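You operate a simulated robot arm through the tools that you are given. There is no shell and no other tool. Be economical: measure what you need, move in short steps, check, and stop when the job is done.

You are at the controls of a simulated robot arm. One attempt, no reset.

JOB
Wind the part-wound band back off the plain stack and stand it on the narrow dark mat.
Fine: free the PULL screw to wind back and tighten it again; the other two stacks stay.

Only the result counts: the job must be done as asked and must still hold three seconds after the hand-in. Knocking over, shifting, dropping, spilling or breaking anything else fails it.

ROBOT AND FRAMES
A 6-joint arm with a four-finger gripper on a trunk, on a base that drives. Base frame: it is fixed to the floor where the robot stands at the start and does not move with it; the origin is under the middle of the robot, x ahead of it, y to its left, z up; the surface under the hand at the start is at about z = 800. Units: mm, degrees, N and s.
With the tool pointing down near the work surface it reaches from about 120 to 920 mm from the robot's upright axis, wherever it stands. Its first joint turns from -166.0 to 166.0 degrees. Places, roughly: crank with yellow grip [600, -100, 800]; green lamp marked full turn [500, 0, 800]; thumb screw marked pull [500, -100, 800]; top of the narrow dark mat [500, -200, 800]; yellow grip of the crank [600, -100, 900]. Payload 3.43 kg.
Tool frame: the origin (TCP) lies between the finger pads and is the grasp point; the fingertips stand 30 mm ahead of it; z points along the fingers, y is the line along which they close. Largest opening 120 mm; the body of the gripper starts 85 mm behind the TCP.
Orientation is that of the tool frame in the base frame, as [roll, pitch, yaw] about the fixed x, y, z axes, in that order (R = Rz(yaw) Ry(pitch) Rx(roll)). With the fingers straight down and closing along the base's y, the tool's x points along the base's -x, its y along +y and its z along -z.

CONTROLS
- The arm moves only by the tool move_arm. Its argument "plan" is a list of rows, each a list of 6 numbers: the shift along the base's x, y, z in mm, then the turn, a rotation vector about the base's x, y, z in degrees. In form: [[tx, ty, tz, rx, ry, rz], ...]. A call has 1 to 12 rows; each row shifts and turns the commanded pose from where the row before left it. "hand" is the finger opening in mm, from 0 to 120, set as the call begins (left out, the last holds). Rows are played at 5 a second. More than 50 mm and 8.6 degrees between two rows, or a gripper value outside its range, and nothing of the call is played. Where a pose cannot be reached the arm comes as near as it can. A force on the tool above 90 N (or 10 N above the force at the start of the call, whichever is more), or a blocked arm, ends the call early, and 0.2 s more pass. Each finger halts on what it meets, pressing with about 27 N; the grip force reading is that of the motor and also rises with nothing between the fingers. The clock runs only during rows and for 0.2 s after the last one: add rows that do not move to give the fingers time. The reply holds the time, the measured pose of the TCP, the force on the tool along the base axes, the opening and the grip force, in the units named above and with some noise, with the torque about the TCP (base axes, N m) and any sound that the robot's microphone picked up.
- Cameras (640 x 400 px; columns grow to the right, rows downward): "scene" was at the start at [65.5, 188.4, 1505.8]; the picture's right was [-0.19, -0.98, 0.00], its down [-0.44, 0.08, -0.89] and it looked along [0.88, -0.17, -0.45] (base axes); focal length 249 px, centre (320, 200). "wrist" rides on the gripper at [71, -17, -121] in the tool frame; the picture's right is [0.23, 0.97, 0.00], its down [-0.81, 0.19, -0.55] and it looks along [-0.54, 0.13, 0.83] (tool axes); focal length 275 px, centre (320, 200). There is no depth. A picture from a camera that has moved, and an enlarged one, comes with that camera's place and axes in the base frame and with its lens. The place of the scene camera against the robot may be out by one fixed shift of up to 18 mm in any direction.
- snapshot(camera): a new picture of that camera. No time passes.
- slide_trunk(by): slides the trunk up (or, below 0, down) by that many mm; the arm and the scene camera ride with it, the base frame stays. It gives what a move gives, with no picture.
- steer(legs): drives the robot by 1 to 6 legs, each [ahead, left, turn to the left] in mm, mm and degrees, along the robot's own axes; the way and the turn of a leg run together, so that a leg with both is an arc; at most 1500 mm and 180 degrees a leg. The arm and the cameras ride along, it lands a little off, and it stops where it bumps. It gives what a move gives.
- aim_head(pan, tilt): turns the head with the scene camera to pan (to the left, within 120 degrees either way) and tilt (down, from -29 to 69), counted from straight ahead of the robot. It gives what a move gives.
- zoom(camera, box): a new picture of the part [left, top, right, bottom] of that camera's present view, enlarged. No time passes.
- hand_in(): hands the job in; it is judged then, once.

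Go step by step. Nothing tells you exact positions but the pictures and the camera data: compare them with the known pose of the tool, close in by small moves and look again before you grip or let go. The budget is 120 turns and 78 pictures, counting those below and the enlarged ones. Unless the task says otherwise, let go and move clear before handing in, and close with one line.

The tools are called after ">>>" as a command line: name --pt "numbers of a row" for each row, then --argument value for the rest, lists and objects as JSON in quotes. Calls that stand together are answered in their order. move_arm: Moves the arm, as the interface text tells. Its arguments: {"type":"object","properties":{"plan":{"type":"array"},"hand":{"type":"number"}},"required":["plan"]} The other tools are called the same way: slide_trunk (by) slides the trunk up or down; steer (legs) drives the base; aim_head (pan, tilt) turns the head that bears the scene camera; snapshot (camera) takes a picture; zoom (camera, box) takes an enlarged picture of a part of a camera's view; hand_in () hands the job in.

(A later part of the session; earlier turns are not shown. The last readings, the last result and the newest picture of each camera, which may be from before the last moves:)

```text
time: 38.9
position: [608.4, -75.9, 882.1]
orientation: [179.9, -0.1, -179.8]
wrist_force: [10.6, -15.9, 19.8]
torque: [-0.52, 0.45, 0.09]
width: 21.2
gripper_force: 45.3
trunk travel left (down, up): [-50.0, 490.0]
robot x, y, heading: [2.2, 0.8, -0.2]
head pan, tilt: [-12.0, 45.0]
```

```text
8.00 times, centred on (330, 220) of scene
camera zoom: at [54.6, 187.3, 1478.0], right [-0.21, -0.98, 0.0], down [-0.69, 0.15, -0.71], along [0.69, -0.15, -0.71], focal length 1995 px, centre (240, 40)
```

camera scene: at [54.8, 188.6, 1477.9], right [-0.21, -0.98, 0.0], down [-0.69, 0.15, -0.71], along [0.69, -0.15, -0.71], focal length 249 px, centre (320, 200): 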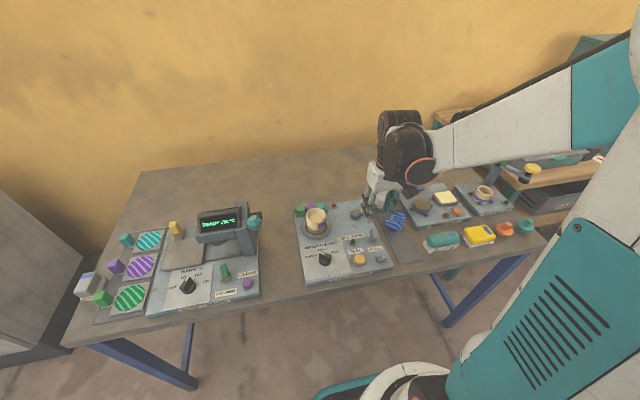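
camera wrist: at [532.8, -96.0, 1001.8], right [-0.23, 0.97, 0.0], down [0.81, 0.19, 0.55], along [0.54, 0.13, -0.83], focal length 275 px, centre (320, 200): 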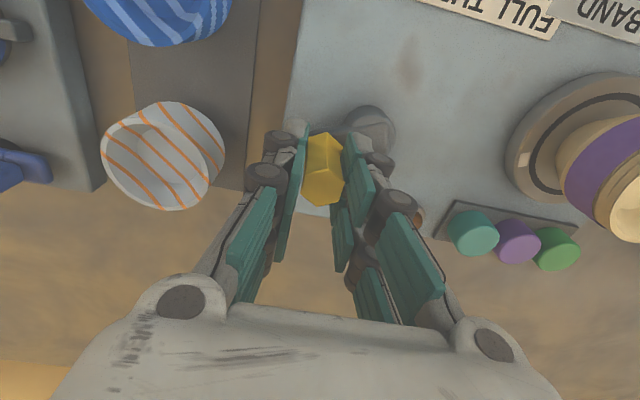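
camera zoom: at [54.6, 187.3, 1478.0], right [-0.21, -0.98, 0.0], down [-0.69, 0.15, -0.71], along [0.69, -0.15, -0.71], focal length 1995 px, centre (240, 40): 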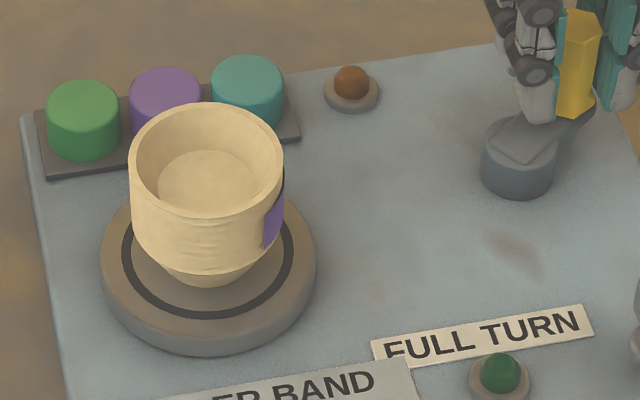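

The violet has gone from the left, where it should have shown at -44°, so clockwise does take the band off. I'll carry on clockwise 165°.

>>> move_arm --pt "-6.3 -4.1 0 0 0 0" --pt "-7.2 -2.1 0 0 0 0" --pt "-7.5 -0.2 0 0 0 0" --pt "-7.3 1.7 0 0 0 0" --pt "-6.6 3.6 0 0 0 0" --pt "-5.5 5.2 0 0 0 0" --pt "-3.9 6.4 0 0 0 0" --pt "-2.1 7.2 0 0 0 0" --pt "-0.2 7.5 0 0 0 0" --pt "1.7 7.3 0 0 0 0" --pt "3.6 6.6 0 0 0 0" --pt "0 0 0 0 0 0"

>>> zoom --camera "scene" --box '[305, 195, 355, 245]'

```text
time: 41.5
position: [568.4, -32.3, 882.0]
orientation: [-179.9, 0.0, -179.8]
wrist_force: [-15.9, 12.8, -13.9]
torque: [0.51, -0.07, -0.08]
width: 21.3
gripper_force: 44.7
trunk travel left (down, up): [-50.0, 490.0]
robot x, y, heading: [1.5, -1.2, 0.0]
head pan, tilt: [-12.0, 45.0]
```

```text
8.00 times, centred on (330, 220) of scene
camera zoom: at [54.6, 190.0, 1477.6], right [-0.21, -0.98, 0.0], down [-0.69, 0.15, -0.71], along [0.69, -0.15, -0.71], focal length 1995 px, centre (240, 40)
```

zoom: 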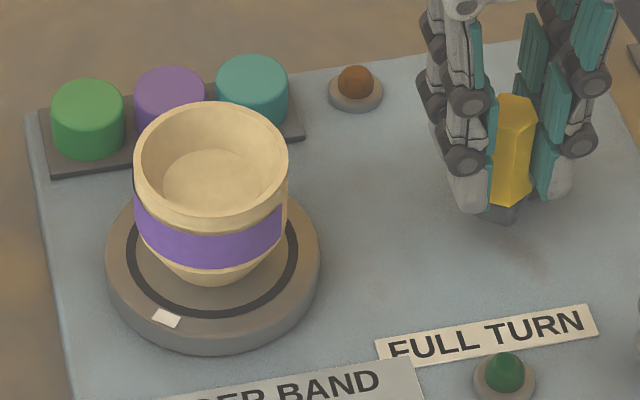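

The band has shrunk from about 265° to about 180°, so clockwise is right. I'll keep winding back, 330° over two calls.

>>> move_arm --pt "5.2 5.5 0 0 0 0" --pt "6.4 3.9 0 0 0 0" --pt "7.2 2.1 0 0 0 0" --pt "7.5 0.2 0 0 0 0" --pt "7.3 -1.7 0 0 0 0" --pt "6.6 -3.6 0 0 0 0" --pt "5.5 -5.2 0 0 0 0" --pt "3.9 -6.4 0 0 0 0" --pt "2.1 -7.2 0 0 0 0" --pt "0.2 -7.5 0 0 0 0" --pt "-1.7 -7.3 0 0 0 0" --pt "0 0 0 0 0 0"

>>> zoom --camera "scene" --box '[305, 195, 355, 245]'

>>> move_arm --pt "-3.6 -6.6 0 0 0 0" --pt "-5.2 -5.5 0 0 0 0" --pt "-6.4 -3.9 0 0 0 0" --pt "-7.2 -2.1 0 0 0 0" --pt "-7.5 -0.2 0 0 0 0" --pt "-7.3 1.7 0 0 0 0" --pt "-6.6 3.6 0 0 0 0" --pt "-5.5 5.2 0 0 0 0" --pt "-3.9 6.4 0 0 0 0" --pt "-2.1 7.2 0 0 0 0" --pt "-0.2 7.5 0 0 0 0" --pt "0 0 0 0 0 0"

>>> zoom --camera "scene" --box '[305, 195, 355, 245]'

```text
time: 44.1
position: [618.7, -63.8, 880.7]
orientation: [-179.9, 0.0, -179.9]
wrist_force: [19.7, -9.8, 19.2]
torque: [-0.4, -0.17, 0.07]
width: 21.1
gripper_force: 44.8
trunk travel left (down, up): [-50.0, 490.0]
robot x, y, heading: [1.5, 0.1, -0.2]
head pan, tilt: [-12.0, 45.0]
```

```text
8.00 times, centred on (330, 220) of scene
camera zoom: at [55.6, 187.8, 1478.0], right [-0.21, -0.98, 0.0], down [-0.69, 0.15, -0.71], along [0.69, -0.15, -0.71], focal length 1995 px, centre (240, 40)
```

zoom: 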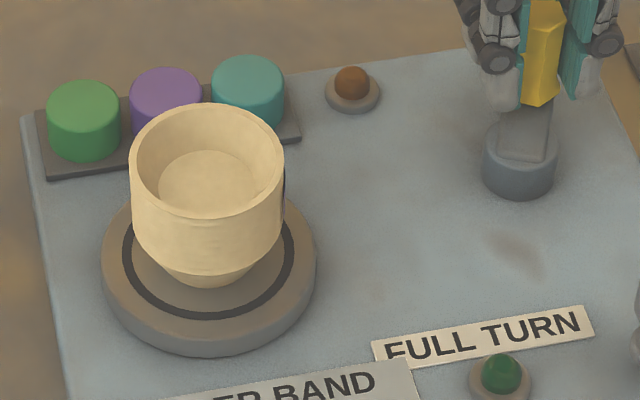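

```text
time: 46.7
position: [562.0, -48.0, 882.2]
orientation: [180.0, 0.0, -179.9]
wrist_force: [-19.6, 2.6, -13.7]
torque: [0.23, 0.52, -0.01]
width: 21.3
gripper_force: 44.6
trunk travel left (down, up): [-50.0, 490.0]
robot x, y, heading: [0.2, 0.1, 0.0]
head pan, tilt: [-12.0, 45.0]
```

```text
8.00 times, centred on (330, 220) of scene
camera zoom: at [54.3, 188.9, 1477.8], right [-0.21, -0.98, 0.0], down [-0.69, 0.15, -0.71], along [0.69, -0.15, -0.71], focal length 1995 px, centre (240, 40)
```

zoom: 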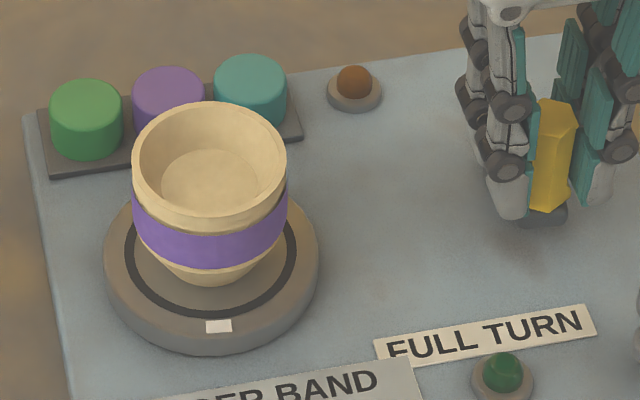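

It's still part-wound. I'll go 75° more and measure the CCW end.

>>> move_arm --pt "1.7 7.3 0 0 0 0" --pt "3.6 6.6 0 0 0 0" --pt "5.2 5.5 0 0 0 0" --pt "6.4 3.9 0 0 0 0" --pt "7.2 2.1 0 0 0 0" --pt "0 0 0 0 0 0"

>>> zoom --camera "scene" --box '[305, 195, 355, 245]'

```text
time: 48.1
position: [589.0, -20.6, 881.3]
orientation: [-179.9, 0.1, -179.8]
wrist_force: [-1.6, 16.7, -4.7]
torque: [0.51, -0.71, -0.1]
width: 21.4
gripper_force: 45.3
trunk travel left (down, up): [-50.0, 490.0]
robot x, y, heading: [-1.0, 0.1, -0.2]
head pan, tilt: [-12.0, 45.0]
```

```text
8.00 times, centred on (330, 220) of scene
camera zoom: at [55.4, 190.2, 1477.7], right [-0.21, -0.98, 0.0], down [-0.69, 0.15, -0.71], along [0.69, -0.15, -0.71], focal length 1995 px, centre (240, 40)
```

zoom: 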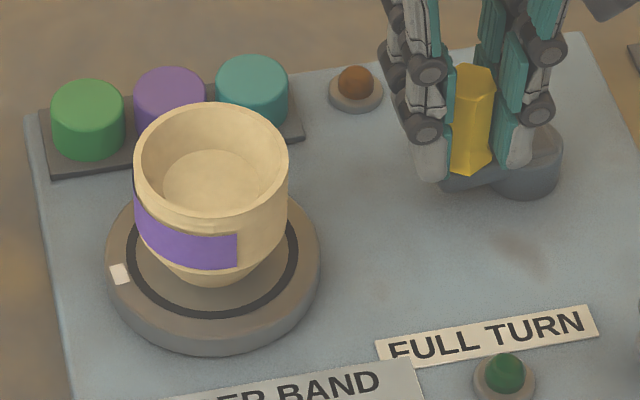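

The band measures about 178°, unchanged over the last full turn, which is odd. I'll check the PULL screw and lamp before continuing.

>>> zoom --camera "scene" --box '[285, 190, 415, 285]'

>>> snapshot --camera "wrist"

```text
4.21 times, centred on (350, 238) of scene
camera zoom: at [55.4, 190.2, 1477.7], right [-0.21, -0.98, 0.0], down [-0.69, 0.15, -0.71], along [0.69, -0.15, -0.71], focal length 1050 px, centre (194, 42)
```

zoom: 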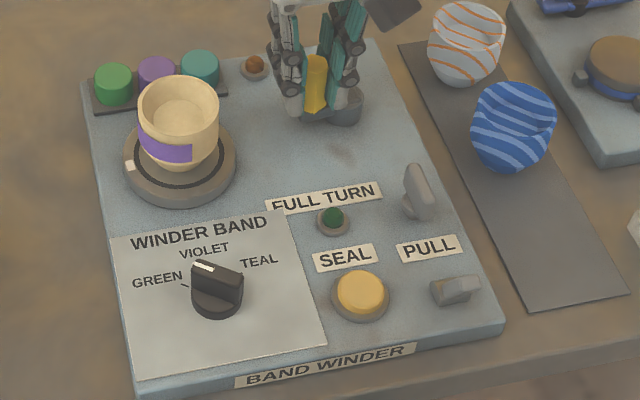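

```text
35 pictures are left
camera wrist: at [517.0, -39.0, 1001.8], right [-0.23, 0.97, 0.0], down [0.81, 0.2, 0.55], along [0.54, 0.13, -0.83], focal length 275 px, centre (320, 200)
```

wrist: 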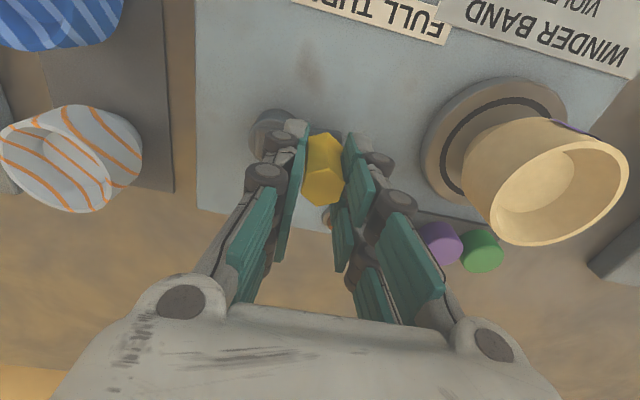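

The screw is still free, so I'll make one full further turn and compare at the same crank angle.

>>> move_arm --pt "7.5 0.2 0 0 0 0" --pt "7.3 -1.7 0 0 0 0" --pt "6.6 -3.6 0 0 0 0" --pt "5.5 -5.2 0 0 0 0" --pt "3.9 -6.4 0 0 0 0" --pt "2.1 -7.2 0 0 0 0" --pt "0.2 -7.5 0 0 0 0" --pt "-1.7 -7.3 0 0 0 0" --pt "-3.6 -6.6 0 0 0 0" --pt "-5.2 -5.5 0 0 0 0" --pt "-6.4 -3.9 0 0 0 0" --pt "-7.2 -2.1 0 0 0 0"

>>> move_arm --pt "-7.5 -0.2 0 0 0 0" --pt "-7.3 1.7 0 0 0 0" --pt "-6.6 3.6 0 0 0 0" --pt "-5.5 5.2 0 0 0 0" --pt "-3.9 6.4 0 0 0 0" --pt "-2.1 7.2 0 0 0 0" --pt "-0.2 7.5 0 0 0 0" --pt "1.7 7.3 0 0 0 0" --pt "3.6 6.6 0 0 0 0" --pt "5.2 5.5 0 0 0 0" --pt "6.4 3.9 0 0 0 0" --pt "7.2 2.1 0 0 0 0"

>>> zoom --camera "scene" --box '[305, 195, 355, 245]'

```text
time: 50.7
position: [594.6, -81.2, 881.7]
orientation: [-180.0, -0.1, -179.8]
wrist_force: [1.3, -16.0, 8.7]
torque: [-0.47, 0.41, 0.09]
width: 21.3
gripper_force: 45.1
trunk travel left (down, up): [-50.0, 490.0]
robot x, y, heading: [0.6, 1.4, -0.2]
head pan, tilt: [-12.0, 45.0]
```

```text
time: 53.3
position: [589.0, -21.5, 882.2]
orientation: [179.9, 0.1, -179.8]
wrist_force: [-1.9, 15.6, -3.8]
torque: [0.51, -0.37, -0.1]
width: 21.2
gripper_force: 45.0
trunk travel left (down, up): [-50.0, 490.0]
robot x, y, heading: [-0.9, -0.4, -0.1]
head pan, tilt: [-12.0, 45.0]
```

```text
8.00 times, centred on (330, 220) of scene
camera zoom: at [55.4, 190.1, 1477.7], right [-0.21, -0.98, 0.0], down [-0.69, 0.15, -0.71], along [0.69, -0.15, -0.71], focal length 1995 px, centre (240, 40)
```

zoom: 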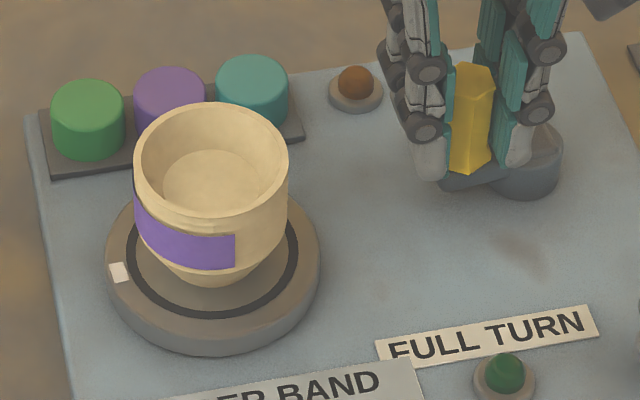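

There's no change after a full turn, so the display may be stepped with many crank turns per step. I'll make two more full turns and compare.

>>> move_arm --pt "7.5 0.2 0 0 0 0" --pt "7.3 -1.7 0 0 0 0" --pt "6.6 -3.6 0 0 0 0" --pt "5.5 -5.2 0 0 0 0" --pt "3.9 -6.4 0 0 0 0" --pt "2.1 -7.2 0 0 0 0" --pt "0.2 -7.5 0 0 0 0" --pt "-1.7 -7.3 0 0 0 0" --pt "-3.6 -6.6 0 0 0 0" --pt "-5.2 -5.5 0 0 0 0" --pt "-6.4 -3.9 0 0 0 0" --pt "-7.2 -2.1 0 0 0 0"

>>> move_arm --pt "-7.5 -0.2 0 0 0 0" --pt "-7.3 1.7 0 0 0 0" --pt "-6.6 3.6 0 0 0 0" --pt "-5.5 5.2 0 0 0 0" --pt "-3.9 6.4 0 0 0 0" --pt "-2.1 7.2 0 0 0 0" --pt "-0.2 7.5 0 0 0 0" --pt "1.7 7.3 0 0 0 0" --pt "3.6 6.6 0 0 0 0" --pt "5.2 5.5 0 0 0 0" --pt "6.4 3.9 0 0 0 0" --pt "7.2 2.1 0 0 0 0"

>>> zoom --camera "scene" --box '[305, 195, 355, 245]'

```text
time: 55.9
position: [593.5, -81.3, 881.8]
orientation: [-180.0, 0.0, -179.9]
wrist_force: [0.9, -15.1, 16.7]
torque: [-0.45, 0.44, 0.07]
width: 21.1
gripper_force: 45.1
trunk travel left (down, up): [-50.0, 490.0]
robot x, y, heading: [3.1, 2.7, -0.2]
head pan, tilt: [-12.0, 45.0]
```

```text
time: 58.5
position: [588.3, -21.7, 882.8]
orientation: [-180.0, 0.1, -179.8]
wrist_force: [-1.0, 15.6, -5.6]
torque: [0.53, -0.36, -0.1]
width: 21.6
gripper_force: 44.7
trunk travel left (down, up): [-50.0, 490.0]
robot x, y, heading: [-0.7, -0.9, -0.0]
head pan, tilt: [-12.0, 45.0]
```

```text
8.00 times, centred on (330, 220) of scene
camera zoom: at [55.5, 190.1, 1477.8], right [-0.21, -0.98, 0.0], down [-0.69, 0.15, -0.71], along [0.69, -0.15, -0.71], focal length 1995 px, centre (240, 40)
```

zoom: 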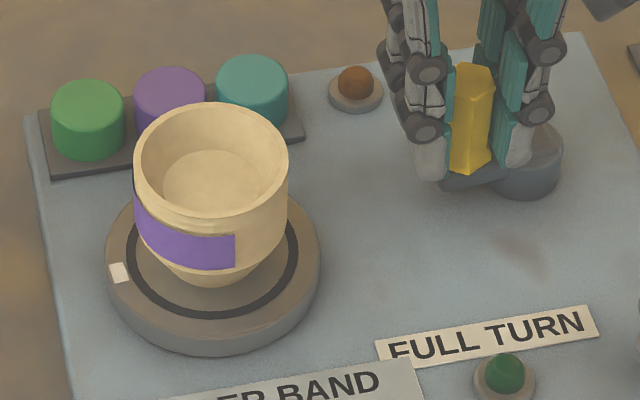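

There's still no change, so perhaps fast cranking lets the band slip and only slow winding counts. I'll test 120° clockwise slowly at 5° per row.

>>> move_arm --pt "2.5 0.1 0 0 0 0" --pt "2.5 0.1 0 0 0 0" --pt "2.5 0 0 0 0 0" --pt "2.5 -0.4 0 0 0 0" --pt "2.4 -0.6 0 0 0 0" --pt "2.4 -0.7 0 0 0 0" --pt "2.3 -1.0 0 0 0 0" --pt "2.2 -1.2 0 0 0 0" --pt "2.1 -1.4 0 0 0 0" --pt "2.0 -1.6 0 0 0 0" --pt "1.8 -1.7 0 0 0 0" --pt "1.7 -1.9 0 0 0 0"

>>> zoom --camera "scene" --box '[305, 195, 355, 245]'

```text
time: 61.1
position: [614.7, -32.0, 881.4]
orientation: [-179.9, 0.0, -179.8]
wrist_force: [19.2, 13.7, 17.1]
torque: [0.43, -0.46, -0.08]
width: 21.4
gripper_force: 44.9
trunk travel left (down, up): [-50.0, 490.0]
robot x, y, heading: [2.0, -0.8, 0.0]
head pan, tilt: [-12.0, 45.0]
```

```text
8.00 times, centred on (330, 220) of scene
camera zoom: at [55.7, 190.0, 1477.7], right [-0.21, -0.98, 0.0], down [-0.69, 0.15, -0.71], along [0.69, -0.15, -0.71], focal length 1995 px, centre (240, 40)
```

zoom: 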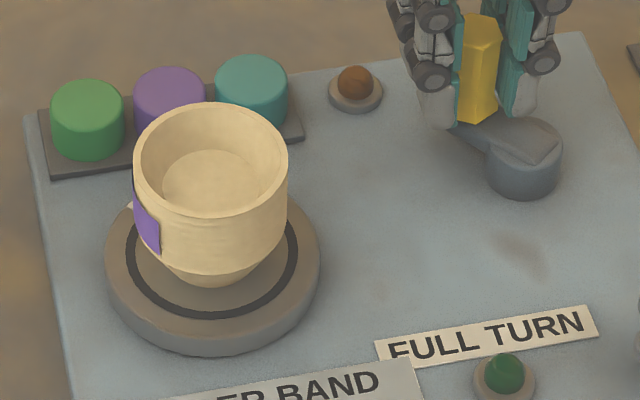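

Slow cranking makes no difference either. I'll now test a full counter-clockwise turn back to the same angle and compare.

>>> move_arm --pt "-5.5 5.2 0 0 0 0" --pt "-6.6 3.6 0 0 0 0" --pt "-7.3 1.7 0 0 0 0" --pt "-7.5 -0.2 0 0 0 0" --pt "-7.2 -2.1 0 0 0 0" --pt "-6.4 -3.9 0 0 0 0" --pt "-5.2 -5.5 0 0 0 0" --pt "-3.6 -6.6 0 0 0 0" --pt "-1.7 -7.3 0 0 0 0" --pt "0.2 -7.5 0 0 0 0" --pt "2.1 -7.2 0 0 0 0" --pt "3.9 -6.4 0 0 0 0"

>>> move_arm --pt "5.5 -5.2 0 0 0 0" --pt "6.6 -3.6 0 0 0 0" --pt "7.3 -1.7 0 0 0 0" --pt "7.5 0.2 0 0 0 0" --pt "7.2 2.1 0 0 0 0" --pt "6.4 3.9 0 0 0 0" --pt "5.2 5.5 0 0 0 0" --pt "3.6 6.6 0 0 0 0" --pt "1.7 7.3 0 0 0 0" --pt "-0.2 7.5 0 0 0 0" --pt "-2.1 7.2 0 0 0 0" --pt "-3.9 6.4 0 0 0 0"

>>> zoom --camera "scene" --box '[305, 195, 355, 245]'

```text
time: 63.7
position: [569.8, -71.1, 881.3]
orientation: [-179.9, 0.1, -179.9]
wrist_force: [-13.0, -12.1, -13.9]
torque: [-0.45, 0.15, 0.04]
width: 21.4
gripper_force: 44.7
trunk travel left (down, up): [-50.0, 490.0]
robot x, y, heading: [2.5, -0.3, -0.0]
head pan, tilt: [-12.0, 45.0]
```

```text
time: 66.3
position: [614.5, -32.0, 882.1]
orientation: [180.0, -0.1, -179.9]
wrist_force: [13.3, 12.7, 11.1]
torque: [0.47, -0.45, -0.03]
width: 21.1
gripper_force: 45.2
trunk travel left (down, up): [-50.0, 490.0]
robot x, y, heading: [3.9, 0.7, 0.0]
head pan, tilt: [-12.0, 45.0]
```

```text
8.00 times, centred on (330, 220) of scene
camera zoom: at [55.4, 190.0, 1477.6], right [-0.21, -0.98, 0.0], down [-0.69, 0.15, -0.71], along [0.69, -0.15, -0.71], focal length 1995 px, centre (240, 40)
```

zoom: 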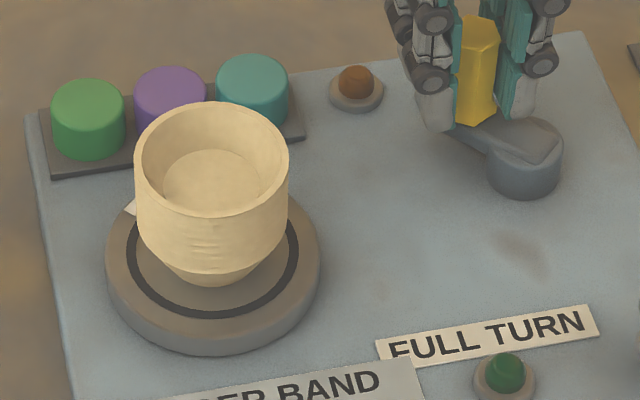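

Now the violet has gone from the left side, so counter-clockwise is taking band off after all. I'll continue counter-clockwise 180° to see what's left.

>>> move_arm --pt "-5.5 5.2 0 0 0 0" --pt "-6.6 3.6 0 0 0 0" --pt "-7.3 1.7 0 0 0 0" --pt "-7.5 -0.2 0 0 0 0" --pt "-7.2 -2.1 0 0 0 0" --pt "-6.4 -3.9 0 0 0 0" --pt "-5.2 -5.5 0 0 0 0" --pt "-3.6 -6.6 0 0 0 0" --pt "-1.7 -7.3 0 0 0 0" --pt "0.2 -7.5 0 0 0 0" --pt "2.1 -7.2 0 0 0 0" --pt "3.9 -6.4 0 0 0 0"

>>> zoom --camera "scene" --box '[305, 195, 355, 245]'

```text
time: 68.9
position: [569.3, -70.1, 881.4]
orientation: [-179.8, 0.1, -179.9]
wrist_force: [-14.7, -14.1, -19.8]
torque: [-0.47, 0.15, 0.08]
width: 21.4
gripper_force: 45.7
trunk travel left (down, up): [-50.0, 490.0]
robot x, y, heading: [-0.6, -1.7, 0.3]
head pan, tilt: [-12.0, 45.0]
```

```text
8.00 times, centred on (330, 220) of scene
camera zoom: at [55.3, 186.9, 1478.0], right [-0.21, -0.98, 0.0], down [-0.69, 0.15, -0.71], along [0.69, -0.15, -0.71], focal length 1995 px, centre (240, 40)
```

zoom: 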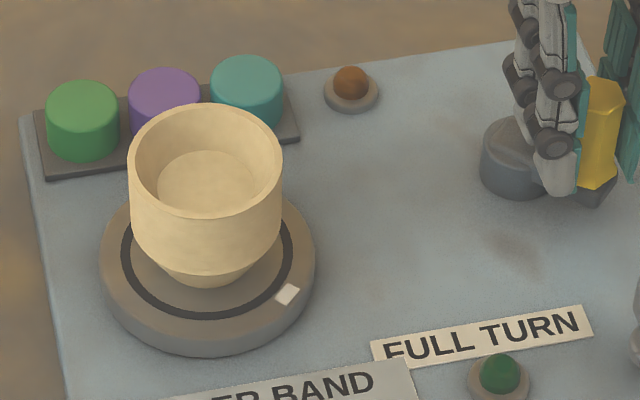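

The whole visible side, including where the band started, is now plain, so the band is off. I'll let go of the crank, rise, and go back over the screw.

>>> move_arm --pt "0 0 0 0 0 0" --pt "0 0 0 0 0 0" --pt "0 0 15 0 0 0" --pt "0 0 20 0 0 0" --pt "0 0 20 0 0 0" --pt "-20 0 10 0 0 0" --pt "-20 0 0 0 0 0" --pt "-20 0 0 0 0 0" --pt "-20 -2.5 0 0 0 0" --pt "0 0 0 0 0 0" --hand 45

>>> snapshot --camera "wrist"

>>> zoom --camera "scene" --box '[285, 190, 415, 285]'

```text
time: 71.1
position: [488.6, -71.8, 947.2]
orientation: [180.0, 0.0, -179.7]
wrist_force: [0.4, 0.7, 0.8]
torque: [-0.02, -0.04, 0.02]
width: 45.1
gripper_force: 0.0
trunk travel left (down, up): [-50.0, 490.0]
robot x, y, heading: [1.2, 1.3, 0.1]
head pan, tilt: [-12.0, 45.0]
```

```text
29 pictures are left
camera wrist: at [418.1, -89.5, 1066.6], right [-0.23, 0.97, 0.0], down [0.81, 0.19, 0.55], along [0.54, 0.13, -0.83], focal length 275 px, centre (320, 200)
```

wrist: 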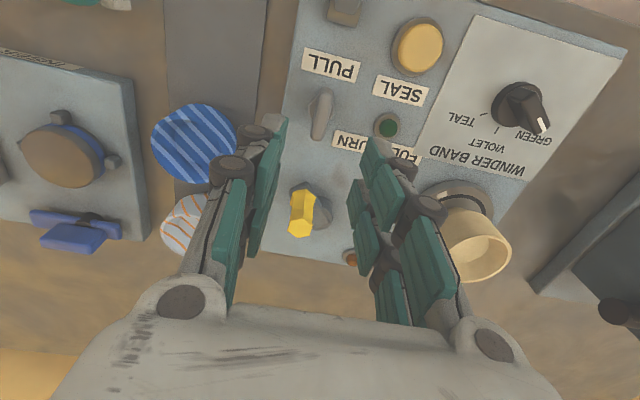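

```text
4.21 times, centred on (350, 238) of scene
camera zoom: at [54.7, 188.6, 1477.9], right [-0.21, -0.98, 0.0], down [-0.69, 0.15, -0.71], along [0.69, -0.15, -0.71], focal length 1050 px, centre (194, 42)
```

zoom: 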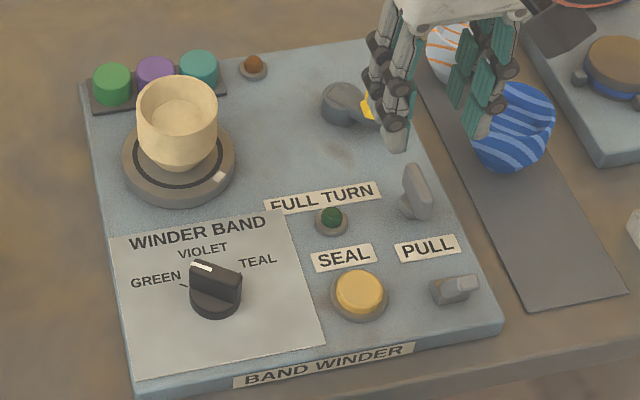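

The cup is plain from both viewpoints. I'll grip the wing again (axis about (482, -73)) and turn it clockwise to tighten.

>>> move_arm --pt "-3 -1 -16 0 0 0" --pt "-2 0 -16 0 0 0" --pt "-1 0 -16 0 0 0" --pt "0 0 -16 0 0 0" --pt "0 0 -16 0 0 0" --pt "0 0 0 0 0 0"

>>> move_arm --pt "0 0 0 0 0 0" --pt "0 0 0 0 0 0" --pt "0 0 0 0 0 0" --hand 0

>>> move_arm --pt "0 0 0 0 0 -7" --pt "0 0 0 0 0 -7" --pt "0 0 0 0 0 -7" --pt "0 0 0 0 0 -7" --pt "0 0 0 0 0 -7" --pt "0 0 0 0 0 -7" --pt "0 0 0 0 0 -7" --pt "0 0 0 0 0 0"

>>> move_arm --pt "0 0 0 0 0 -7" --pt "0 0 0 0 0 -7" --pt "0 0 0 0 0 -7" --pt "0 0 0 0 0 -7" --pt "0 0 0 0 0 -7" --pt "0 0 0 0 0 0"

```text
time: 72.5
position: [482.6, -72.2, 867.2]
orientation: [180.0, 0.0, -179.7]
wrist_force: [0.6, 0.4, 0.1]
torque: [0.02, 0.02, 0.01]
width: 44.8
gripper_force: 0.1
trunk travel left (down, up): [-50.0, 490.0]
robot x, y, heading: [-0.4, 0.1, 0.0]
head pan, tilt: [-12.0, 45.0]
```

```text
time: 73.3
position: [483.8, -73.6, 867.3]
orientation: [180.0, 0.1, -180.0]
wrist_force: [3.6, -4.7, 18.6]
torque: [-0.11, -0.17, -0.3]
width: 10.9
gripper_force: 44.4
trunk travel left (down, up): [-50.0, 490.0]
robot x, y, heading: [-0.7, -2.4, -0.0]
head pan, tilt: [-12.0, 45.0]
```

```text
time: 75.1
position: [482.1, -76.1, 867.4]
orientation: [-180.0, 0.1, 131.0]
wrist_force: [0.8, -35.0, 17.8]
torque: [-0.93, 0.0, 0.09]
width: 11.1
gripper_force: 44.4
trunk travel left (down, up): [-50.0, 490.0]
robot x, y, heading: [0.3, -0.2, 0.1]
head pan, tilt: [-12.0, 45.0]
```

```text
time: 76.5
position: [480.1, -75.6, 866.7]
orientation: [-179.9, 0.1, 96.1]
wrist_force: [-37.7, -36.7, -12.1]
torque: [-0.98, 0.95, 0.12]
width: 11.0
gripper_force: 44.9
trunk travel left (down, up): [-50.0, 490.0]
robot x, y, heading: [1.3, -0.0, -0.1]
head pan, tilt: [-12.0, 45.0]
```

The wing follows firmly at width 11. I'll continue toward the tight stop, easing off the side force.

>>> move_arm --pt "-1 -1.5 0 0 0 -5" --pt "-1 -1.5 0 0 0 -5" --pt "0 0 0 0 0 -5" --pt "0 0 0 0 0 0"

>>> move_arm --pt "0 0 0 0 0 -5" --pt "0 0 0 0 0 -5" --pt "0 0 0 0 0 0"

>>> snapshot --camera "wrist"

```text
time: 77.5
position: [479.5, -74.8, 868.8]
orientation: [-179.9, -0.1, 81.2]
wrist_force: [-34.1, -6.3, -6.7]
torque: [-0.4, 0.9, 1.76]
width: 15.7
gripper_force: 44.9
trunk travel left (down, up): [-50.0, 490.0]
robot x, y, heading: [-3.6, -0.5, 0.0]
head pan, tilt: [-12.0, 45.0]
```

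```text
time: 78.3
position: [478.7, -74.5, 868.2]
orientation: [-180.0, 0.0, 71.1]
wrist_force: [-31.0, 1.2, 8.7]
torque: [0.35, 0.82, 1.66]
width: 21.9
gripper_force: 45.2
trunk travel left (down, up): [-50.0, 490.0]
robot x, y, heading: [0.9, -0.1, -0.1]
head pan, tilt: [-12.0, 45.0]
```

```text
27 pictures are left
camera wrist: at [486.4, -3.1, 988.3], right [1.0, -0.1, 0.0], down [-0.08, -0.83, 0.55], along [-0.05, -0.55, -0.83], focal length 275 px, centre (320, 200)
```

wrist: 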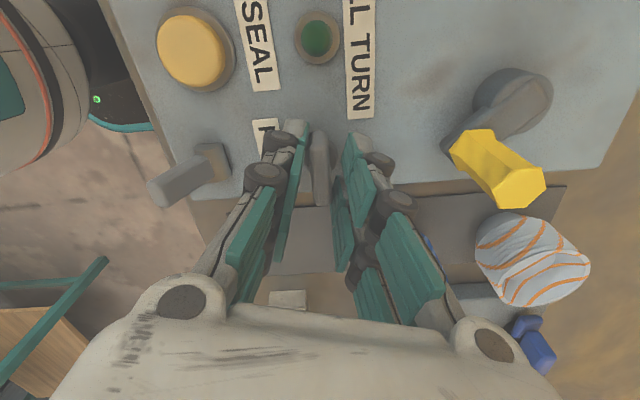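

The screw is tight at its original stop, with torque 1.7 N m. I'll relax, release, rise, and head over to view the cup.

>>> move_arm --pt "0 0 0 0 0 8" --pt "0 0 0 0 0 8" --pt "0 0 0 0 0 0"

>>> move_arm --pt "0 0 0 0 0 0" --pt "0 0 0 0 0 0" --pt "0 0 18 0 0 0" --pt "0 0 20 0 0 0" --pt "0 0 20 0 0 0" --pt "0 0 25 0 0 0" --pt "0 0 25 0 0 0" --pt "0 0 25 0 0 0" --pt "0 0 0 0 0 0" --hand 45

>>> move_arm --pt "5 15 0 0 0 8" --pt "5 15 0 0 0 8" --pt "5 15 0 0 0 8" --pt "5 15 0 0 0 8" --pt "5 15 0 0 0 8" --pt "5 15 0 0 0 8" --pt "5 15 0 0 0 8" --pt "5 15 0 0 0 8" --pt "5 15 0 0 0 8" --pt "5 15 0 0 0 8" --pt "0 10 0 0 0 8" --pt "0 5 0 0 0 5.5"

>>> snapshot --camera "wrist"

```text
time: 79.1
position: [479.8, -73.2, 867.2]
orientation: [-179.9, -0.2, 87.3]
wrist_force: [-27.7, 19.2, -4.9]
torque: [1.48, 0.71, 1.71]
width: 12.2
gripper_force: 45.2
trunk travel left (down, up): [-50.0, 490.0]
robot x, y, heading: [-2.2, 1.8, -0.1]
head pan, tilt: [-12.0, 45.0]
```

```text
time: 81.1
position: [482.1, -77.3, 999.8]
orientation: [-180.0, 0.0, 87.2]
wrist_force: [0.6, 0.0, -0.1]
torque: [-0.03, -0.02, 0.01]
width: 45.1
gripper_force: 0.0
trunk travel left (down, up): [-50.0, 490.0]
robot x, y, heading: [2.5, -0.5, 0.0]
head pan, tilt: [-12.0, 45.0]
```

```text
time: 83.7
position: [532.1, 88.3, 999.4]
orientation: [-179.9, 0.0, -179.2]
wrist_force: [-0.4, 0.2, 0.2]
torque: [0.01, 0.03, -0.02]
width: 45.0
gripper_force: 0.0
trunk travel left (down, up): [-50.0, 490.0]
robot x, y, heading: [1.1, 0.5, -0.0]
head pan, tilt: [-12.0, 45.0]
```

```text
26 pictures are left
camera wrist: at [460.8, 70.8, 1120.1], right [-0.24, 0.97, 0.0], down [0.81, 0.2, 0.55], along [0.54, 0.13, -0.83], focal length 275 px, centre (320, 200)
```

wrist: 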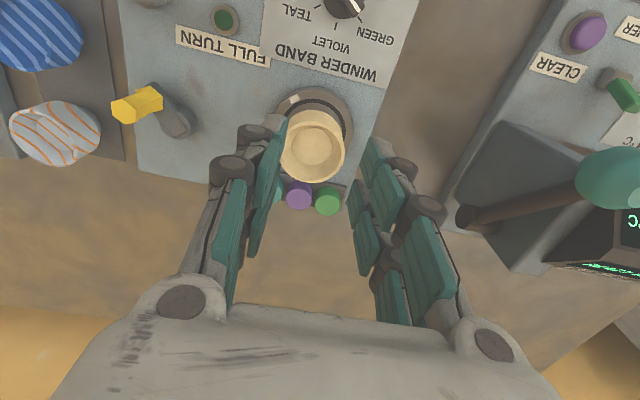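

The cup's rim is about 58 mm wide and its axis is near (552, 85). I'll open to 100, move over it and lower partly for a refined look.

>>> move_arm --pt "10 -1 -10 0 0 0" --pt "10 -1 -20 0 0 0" --pt "0 -1 -20 0 0 0" --pt "0 0 0 0 0 0" --hand 100

>>> snapshot --camera "wrist"

>>> zoom --camera "scene" --box '[285, 170, 415, 285]'

```text
time: 84.7
position: [551.7, 85.5, 950.2]
orientation: [-179.9, 0.1, -179.3]
wrist_force: [0.7, -0.5, 0.1]
torque: [0.03, 0.03, -0.01]
width: 99.8
gripper_force: 0.1
trunk travel left (down, up): [-50.0, 490.0]
robot x, y, heading: [-2.4, -1.2, -0.3]
head pan, tilt: [-12.0, 45.0]
```

```text
25 pictures are left
camera wrist: at [480.9, 67.0, 1069.2], right [-0.24, 0.97, 0.0], down [0.81, 0.2, 0.55], along [0.54, 0.13, -0.83], focal length 275 px, centre (320, 200)
```

wrist: 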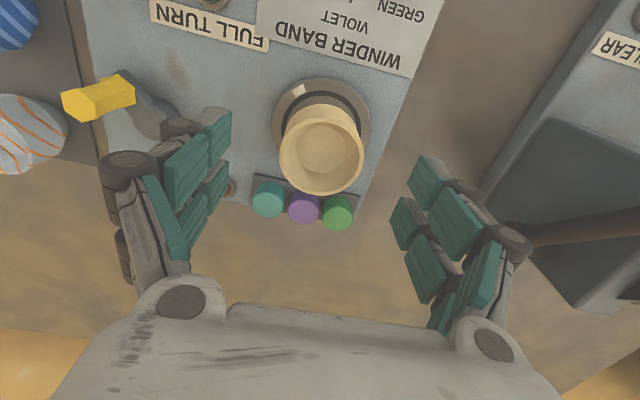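

```text
3.48 times, centred on (350, 228) of scene
camera zoom: at [55.3, 188.7, 1477.9], right [-0.21, -0.98, 0.0], down [-0.69, 0.15, -0.71], along [0.69, -0.15, -0.71], focal length 867 px, centre (216, 104)
```

zoom: 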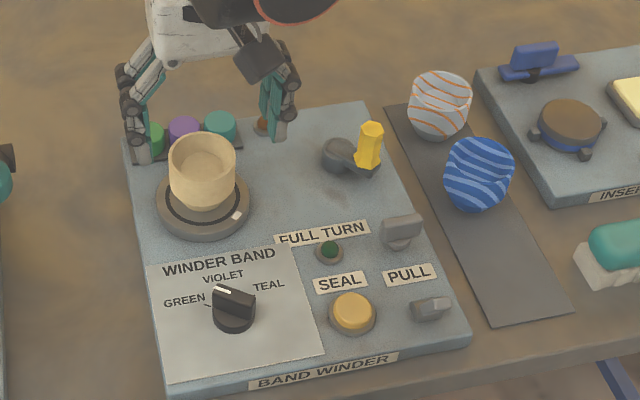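

The wrist and scene views agree on a cup axis of about (558, 87). I'm centring and lowering around it with the fingers wide.

>>> move_arm --pt "3 1 0 0 0 -0.7" --pt "3 0.5 -15 0 0 0" --pt "0 0 -20 0 0 0" --pt "0 0 -18 0 0 0" --pt "0 0 -15 0 0 0" --pt "0 0 0 0 0 0"

>>> snapshot --camera "wrist"

>>> zoom --camera "scene" --box '[295, 185, 375, 245]'

```text
time: 86.1
position: [556.6, 87.0, 882.7]
orientation: [-180.0, 0.0, 180.0]
wrist_force: [0.2, -0.7, -0.6]
torque: [0.0, 0.03, 0.01]
width: 100.0
gripper_force: 0.1
trunk travel left (down, up): [-50.0, 490.0]
robot x, y, heading: [3.7, -2.6, -0.0]
head pan, tilt: [-12.0, 45.0]
```

```text
23 pictures are left
camera wrist: at [486.3, 69.5, 1001.9], right [-0.23, 0.97, 0.0], down [0.81, 0.19, 0.55], along [0.54, 0.13, -0.83], focal length 275 px, centre (320, 200)
```

wrist: 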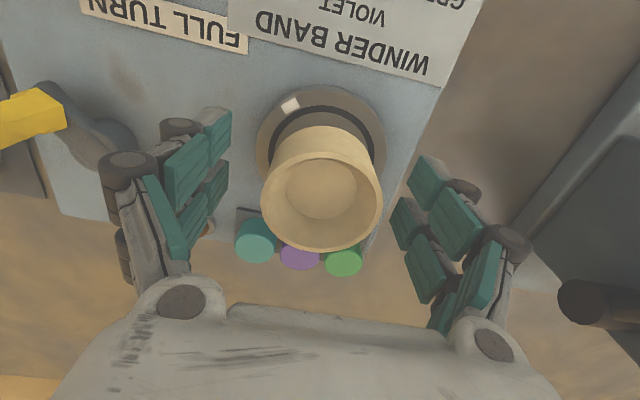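

```text
6.67 times, centred on (335, 215) of scene
camera zoom: at [55.3, 188.7, 1477.9], right [-0.21, -0.98, 0.0], down [-0.69, 0.15, -0.71], along [0.69, -0.15, -0.71], focal length 1662 px, centre (220, 100)
```

zoom: 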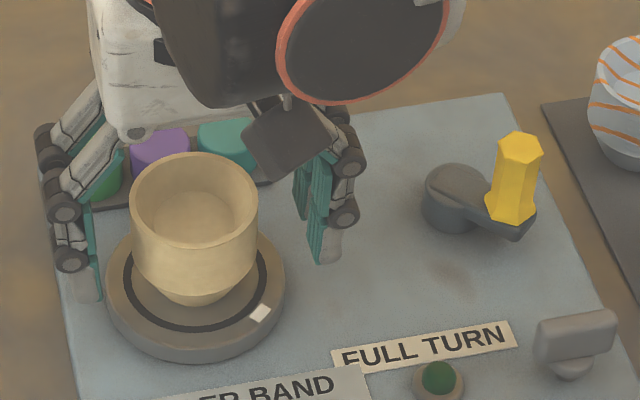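

The rim centre measures about (561, 88.5, 889). I'll nudge 4 mm forward, lower a little, and close gently.

>>> move_arm --pt "4 1 -2 0 0 0" --pt "0 0 -3 0 0 0" --pt "0 0 0 0 0 0" --hand 80

>>> move_arm --pt "0 0 0 0 0 0" --pt "0 0 0 0 0 0" --pt "0 0 0 0 0 0" --pt "0 0 0 0 0 0" --hand 40

>>> snapshot --camera "wrist"

```text
time: 86.9
position: [561.3, 88.9, 877.3]
orientation: [180.0, 0.0, 180.0]
wrist_force: [-0.4, 0.4, 0.9]
torque: [0.0, -0.03, 0.02]
width: 80.2
gripper_force: 0.1
trunk travel left (down, up): [-50.0, 490.0]
robot x, y, heading: [0.1, -1.5, -0.0]
head pan, tilt: [-12.0, 45.0]
```

```text
time: 87.9
position: [562.5, 88.4, 876.3]
orientation: [179.9, -0.1, -180.0]
wrist_force: [-1.2, 1.8, 0.5]
torque: [0.03, 0.02, 0.02]
width: 57.1
gripper_force: 26.9
trunk travel left (down, up): [-50.0, 490.0]
robot x, y, heading: [-1.2, 2.6, 0.3]
head pan, tilt: [-12.0, 45.0]
```

```text
21 pictures are left
camera wrist: at [490.4, 71.0, 997.0], right [-0.23, 0.97, 0.0], down [0.81, 0.19, 0.55], along [0.54, 0.13, -0.83], focal length 275 px, centre (320, 200)
```

wrist: 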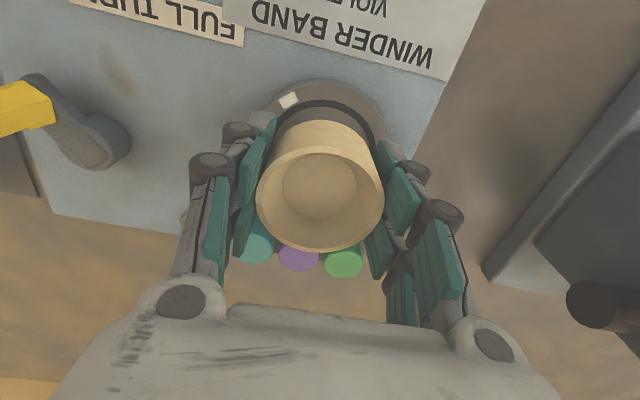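

The cup is gripped at 57 mm. I'll lift slowly and watch the force.

>>> move_arm --pt "0 0 3 0 0 0" --pt "0 0 5 0 0 0" --pt "0 0 8 0 0 0" --pt "0 0 15 0 0 0" --pt "0 0 0 0 0 0"

>>> zoom --camera "scene" --box '[295, 185, 375, 245]'

```text
time: 89.1
position: [560.2, 87.8, 908.4]
orientation: [179.9, -0.1, -180.0]
wrist_force: [-0.1, -0.6, -1.1]
torque: [-0.01, -0.03, -0.01]
width: 57.3
gripper_force: 26.8
trunk travel left (down, up): [-50.0, 490.0]
robot x, y, heading: [-1.5, 0.8, -0.1]
head pan, tilt: [-12.0, 45.0]
```

```text
6.67 times, centred on (335, 215) of scene
camera zoom: at [55.0, 188.7, 1477.9], right [-0.21, -0.98, 0.0], down [-0.69, 0.15, -0.71], along [0.69, -0.15, -0.71], focal length 1662 px, centre (220, 100)
```

zoom: 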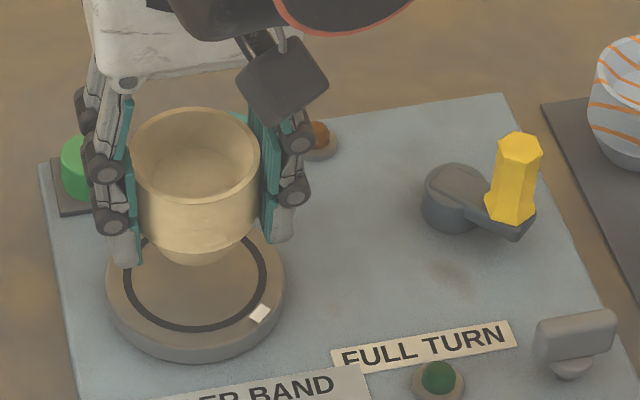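

The cup is lifted free. The mat's free front part spans about x 394–486, y -133 to -211, with the blue stack near (516, -174). I'll raise and carry it to (432, -166).

>>> move_arm --pt "0 0 20 0 0 0" --pt "0 0 20 0 0 0" --pt "0 0 20 0 0 0" --pt "0 0 20 0 0 0" --pt "0 0 10 0 0 0" --pt "-8 -16 0 0 0 0" --pt "-8 -16 0 0 0 0" --pt "-8 -16 0 0 0 0" --pt "-8 -16 0 0 0 0" --pt "-8 -16 0 0 0 0" --pt "-8 -16 0 0 0 0" --pt "-8 -16 0 0 0 0"

>>> move_arm --pt "-8 -16 0 0 0 0" --pt "-8 -16 0 0 0 0" --pt "-8 -16 0 0 0 0" --pt "-8 -16 0 0 0 0" --pt "-8 -16 0 0 0 0" --pt "-8 -16 0 0 0 0" --pt "-8 -16 0 0 0 0" --pt "-8 -16 0 0 0 0" --pt "-8 -14 0 0 0 0" --pt "0 0 0 0 0 0"

>>> snapshot --camera "wrist"

>>> zoom --camera "scene" --box '[340, 170, 500, 290]'

```text
time: 91.7
position: [505.2, -23.1, 998.0]
orientation: [179.9, 0.0, 180.0]
wrist_force: [0.7, -0.2, -0.5]
torque: [-0.01, 0.0, 0.0]
width: 57.2
gripper_force: 27.5
trunk travel left (down, up): [-50.0, 490.0]
robot x, y, heading: [-5.7, -1.5, -0.2]
head pan, tilt: [-12.0, 45.0]
```

```text
time: 93.9
position: [435.3, -166.8, 998.3]
orientation: [180.0, 0.1, 179.9]
wrist_force: [0.3, -0.1, -1.5]
torque: [0.03, -0.03, 0.0]
width: 57.2
gripper_force: 27.3
trunk travel left (down, up): [-50.0, 490.0]
robot x, y, heading: [1.8, -0.5, 0.1]
head pan, tilt: [-12.0, 45.0]
```

```text
19 pictures are left
camera wrist: at [363.9, -183.9, 1117.8], right [-0.23, 0.97, 0.0], down [0.81, 0.19, 0.55], along [0.54, 0.13, -0.83], focal length 275 px, centre (320, 200)
```

wrist: 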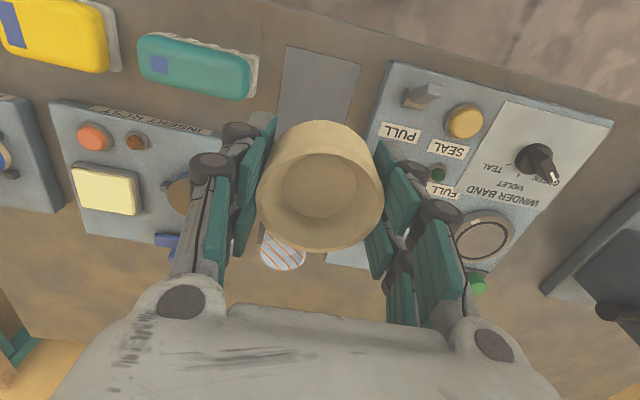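

```text
3.33 times, centred on (420, 230) of scene
camera zoom: at [55.7, 177.5, 1484.8], right [-0.33, -0.94, 0.0], down [-0.61, 0.21, -0.76], along [0.72, -0.25, -0.65], focal length 831 px, centre (-13, 100)
```

zoom: 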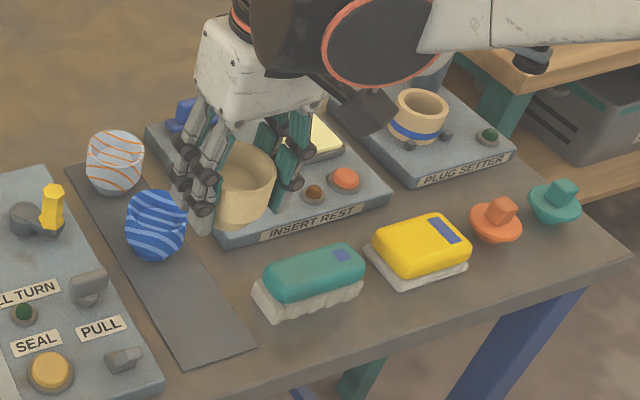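

Mat, sponge and panel edges are confirmed. I'll lower to z≈865 at y≈-163, then go in small steps to feel for contact.

>>> move_arm --pt "0 1 -20 0 0 0" --pt "0 1 -20 0 0 0" --pt "0 1 -20 0 0 0" --pt "0 0 -20 0 0 0" --pt "0 0 -20 0 0 0" --pt "0 0 -18 0 0 0" --pt "0 0 -12 0 0 0" --pt "0 0 0 0 0 0"

>>> snapshot --camera "wrist"

>>> zoom --camera "scene" --box '[340, 170, 500, 290]'

```text
time: 95.7
position: [434.5, -162.3, 867.1]
orientation: [-180.0, 0.0, 180.0]
wrist_force: [-0.4, -0.7, -1.2]
torque: [0.0, 0.02, 0.01]
width: 57.2
gripper_force: 26.8
trunk travel left (down, up): [-50.0, 490.0]
robot x, y, heading: [2.6, -0.7, 0.1]
head pan, tilt: [-12.0, 45.0]
```

```text
17 pictures are left
camera wrist: at [362.4, -180.3, 987.5], right [-0.23, 0.97, 0.0], down [0.81, 0.19, 0.55], along [0.54, 0.13, -0.83], focal length 275 px, centre (320, 200)
```

wrist: 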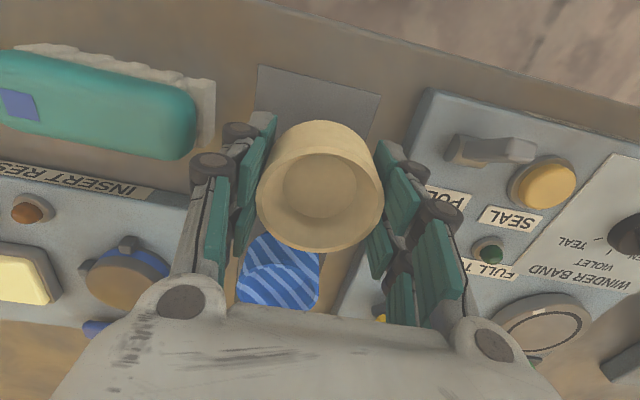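

```text
3.33 times, centred on (420, 230) of scene
camera zoom: at [55.3, 188.5, 1477.9], right [-0.21, -0.98, 0.0], down [-0.69, 0.15, -0.71], along [0.69, -0.15, -0.71], focal length 831 px, centre (-13, 100)
```

zoom: 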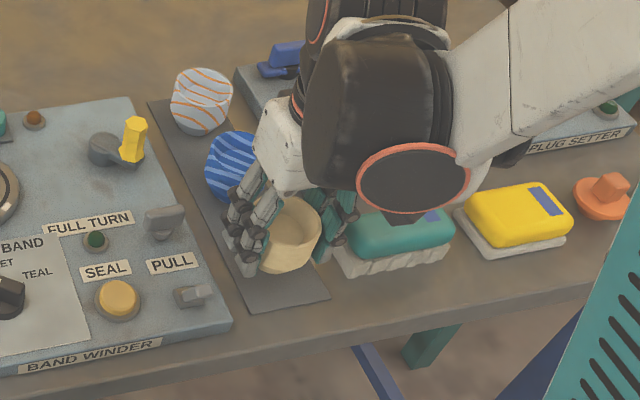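

Clearances look fine, tightest toward the sponge, so I'll shift 2 mm away from it. Now lowering in small steps.

>>> move_arm --pt "0 2 -4 0 0 0" --pt "0 0 -4 0 0 0" --pt "0 0 -4 0 0 0" --pt "0 0 0 0 0 0"

>>> move_arm --pt "0 0 -3 0 0 0" --pt "0 0 -3 0 0 0" --pt "0 0 0 0 0 0"

```text
time: 96.7
position: [433.0, -160.4, 856.3]
orientation: [-179.9, 0.0, -180.0]
wrist_force: [0.2, 0.2, -1.1]
torque: [0.02, 0.0, 0.01]
width: 56.8
gripper_force: 27.2
trunk travel left (down, up): [-50.0, 490.0]
robot x, y, heading: [-2.1, -1.9, -0.0]
head pan, tilt: [-12.0, 45.0]
```

```text
time: 97.5
position: [433.1, -161.0, 849.5]
orientation: [-179.9, -0.1, -179.9]
wrist_force: [0.6, -0.5, -1.7]
torque: [0.04, 0.02, 0.04]
width: 57.1
gripper_force: 27.3
trunk travel left (down, up): [-50.0, 490.0]
robot x, y, heading: [0.2, -2.6, -0.1]
head pan, tilt: [-12.0, 45.0]
```

No contact yet, so I'll continue in 2 mm steps.

>>> move_arm --pt "0 0 -2 0 0 0" --pt "0 0 -2 0 0 0" --pt "0 0 0 0 0 0"

>>> move_arm --pt "0 0 -2 0 0 0" --pt "0 0 0 0 0 0"

>>> zoom --camera "scene" --box '[370, 210, 450, 270]'

```text
time: 98.3
position: [433.9, -160.4, 845.9]
orientation: [-180.0, 0.0, 180.0]
wrist_force: [-1.0, 0.2, -2.1]
torque: [0.04, 0.0, 0.03]
width: 57.2
gripper_force: 27.3
trunk travel left (down, up): [-50.0, 490.0]
robot x, y, heading: [1.0, 2.1, -0.1]
head pan, tilt: [-12.0, 45.0]
```

```text
time: 98.9
position: [433.7, -161.4, 844.1]
orientation: [180.0, 0.1, 180.0]
wrist_force: [-0.3, -0.6, -0.2]
torque: [0.04, -0.02, 0.04]
width: 56.9
gripper_force: 27.3
trunk travel left (down, up): [-50.0, 490.0]
robot x, y, heading: [1.1, 2.3, -0.4]
head pan, tilt: [-12.0, 45.0]
```

```text
6.67 times, centred on (410, 240) of scene
camera zoom: at [55.2, 188.5, 1477.9], right [-0.21, -0.98, 0.0], down [-0.69, 0.15, -0.71], along [0.69, -0.15, -0.71], focal length 1662 px, centre (-280, -67)
```

zoom: 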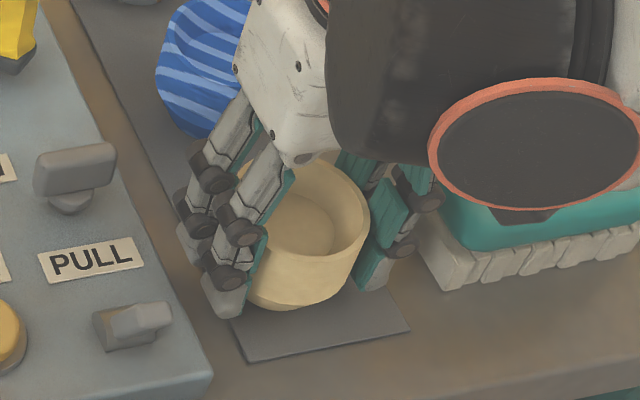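

Still hanging free. I'll keep stepping down.

>>> move_arm --pt "0 0 -2 0 0 0" --pt "0 0 0 0 0 0"

>>> move_arm --pt "0 0 -2 0 0 0" --pt "0 0 0 0 0 0"

>>> move_arm --pt "0 0 -2 0 0 0" --pt "0 0 0 0 0 0"

```text
time: 99.5
position: [433.3, -161.7, 842.4]
orientation: [-179.9, 0.2, 180.0]
wrist_force: [2.9, -2.3, 21.3]
torque: [-0.13, -0.11, 0.14]
width: 56.9
gripper_force: 26.8
trunk travel left (down, up): [-50.0, 490.0]
robot x, y, heading: [0.4, 0.9, -0.3]
head pan, tilt: [-12.0, 45.0]
```

```text
time: 100.1
position: [432.2, -161.1, 839.9]
orientation: [-180.0, 0.0, 180.0]
wrist_force: [0.7, -1.2, 20.5]
torque: [0.04, 0.01, 0.09]
width: 56.4
gripper_force: 26.9
trunk travel left (down, up): [-50.0, 490.0]
robot x, y, heading: [0.8, -1.7, 0.2]
head pan, tilt: [-12.0, 45.0]
```

```text
time: 100.7
position: [432.5, -160.5, 839.0]
orientation: [180.0, 0.1, -180.0]
wrist_force: [0.5, 0.6, 21.6]
torque: [-0.02, -0.02, 0.01]
width: 56.1
gripper_force: 26.8
trunk travel left (down, up): [-50.0, 490.0]
robot x, y, heading: [-1.1, 1.2, 0.0]
head pan, tilt: [-12.0, 45.0]
```

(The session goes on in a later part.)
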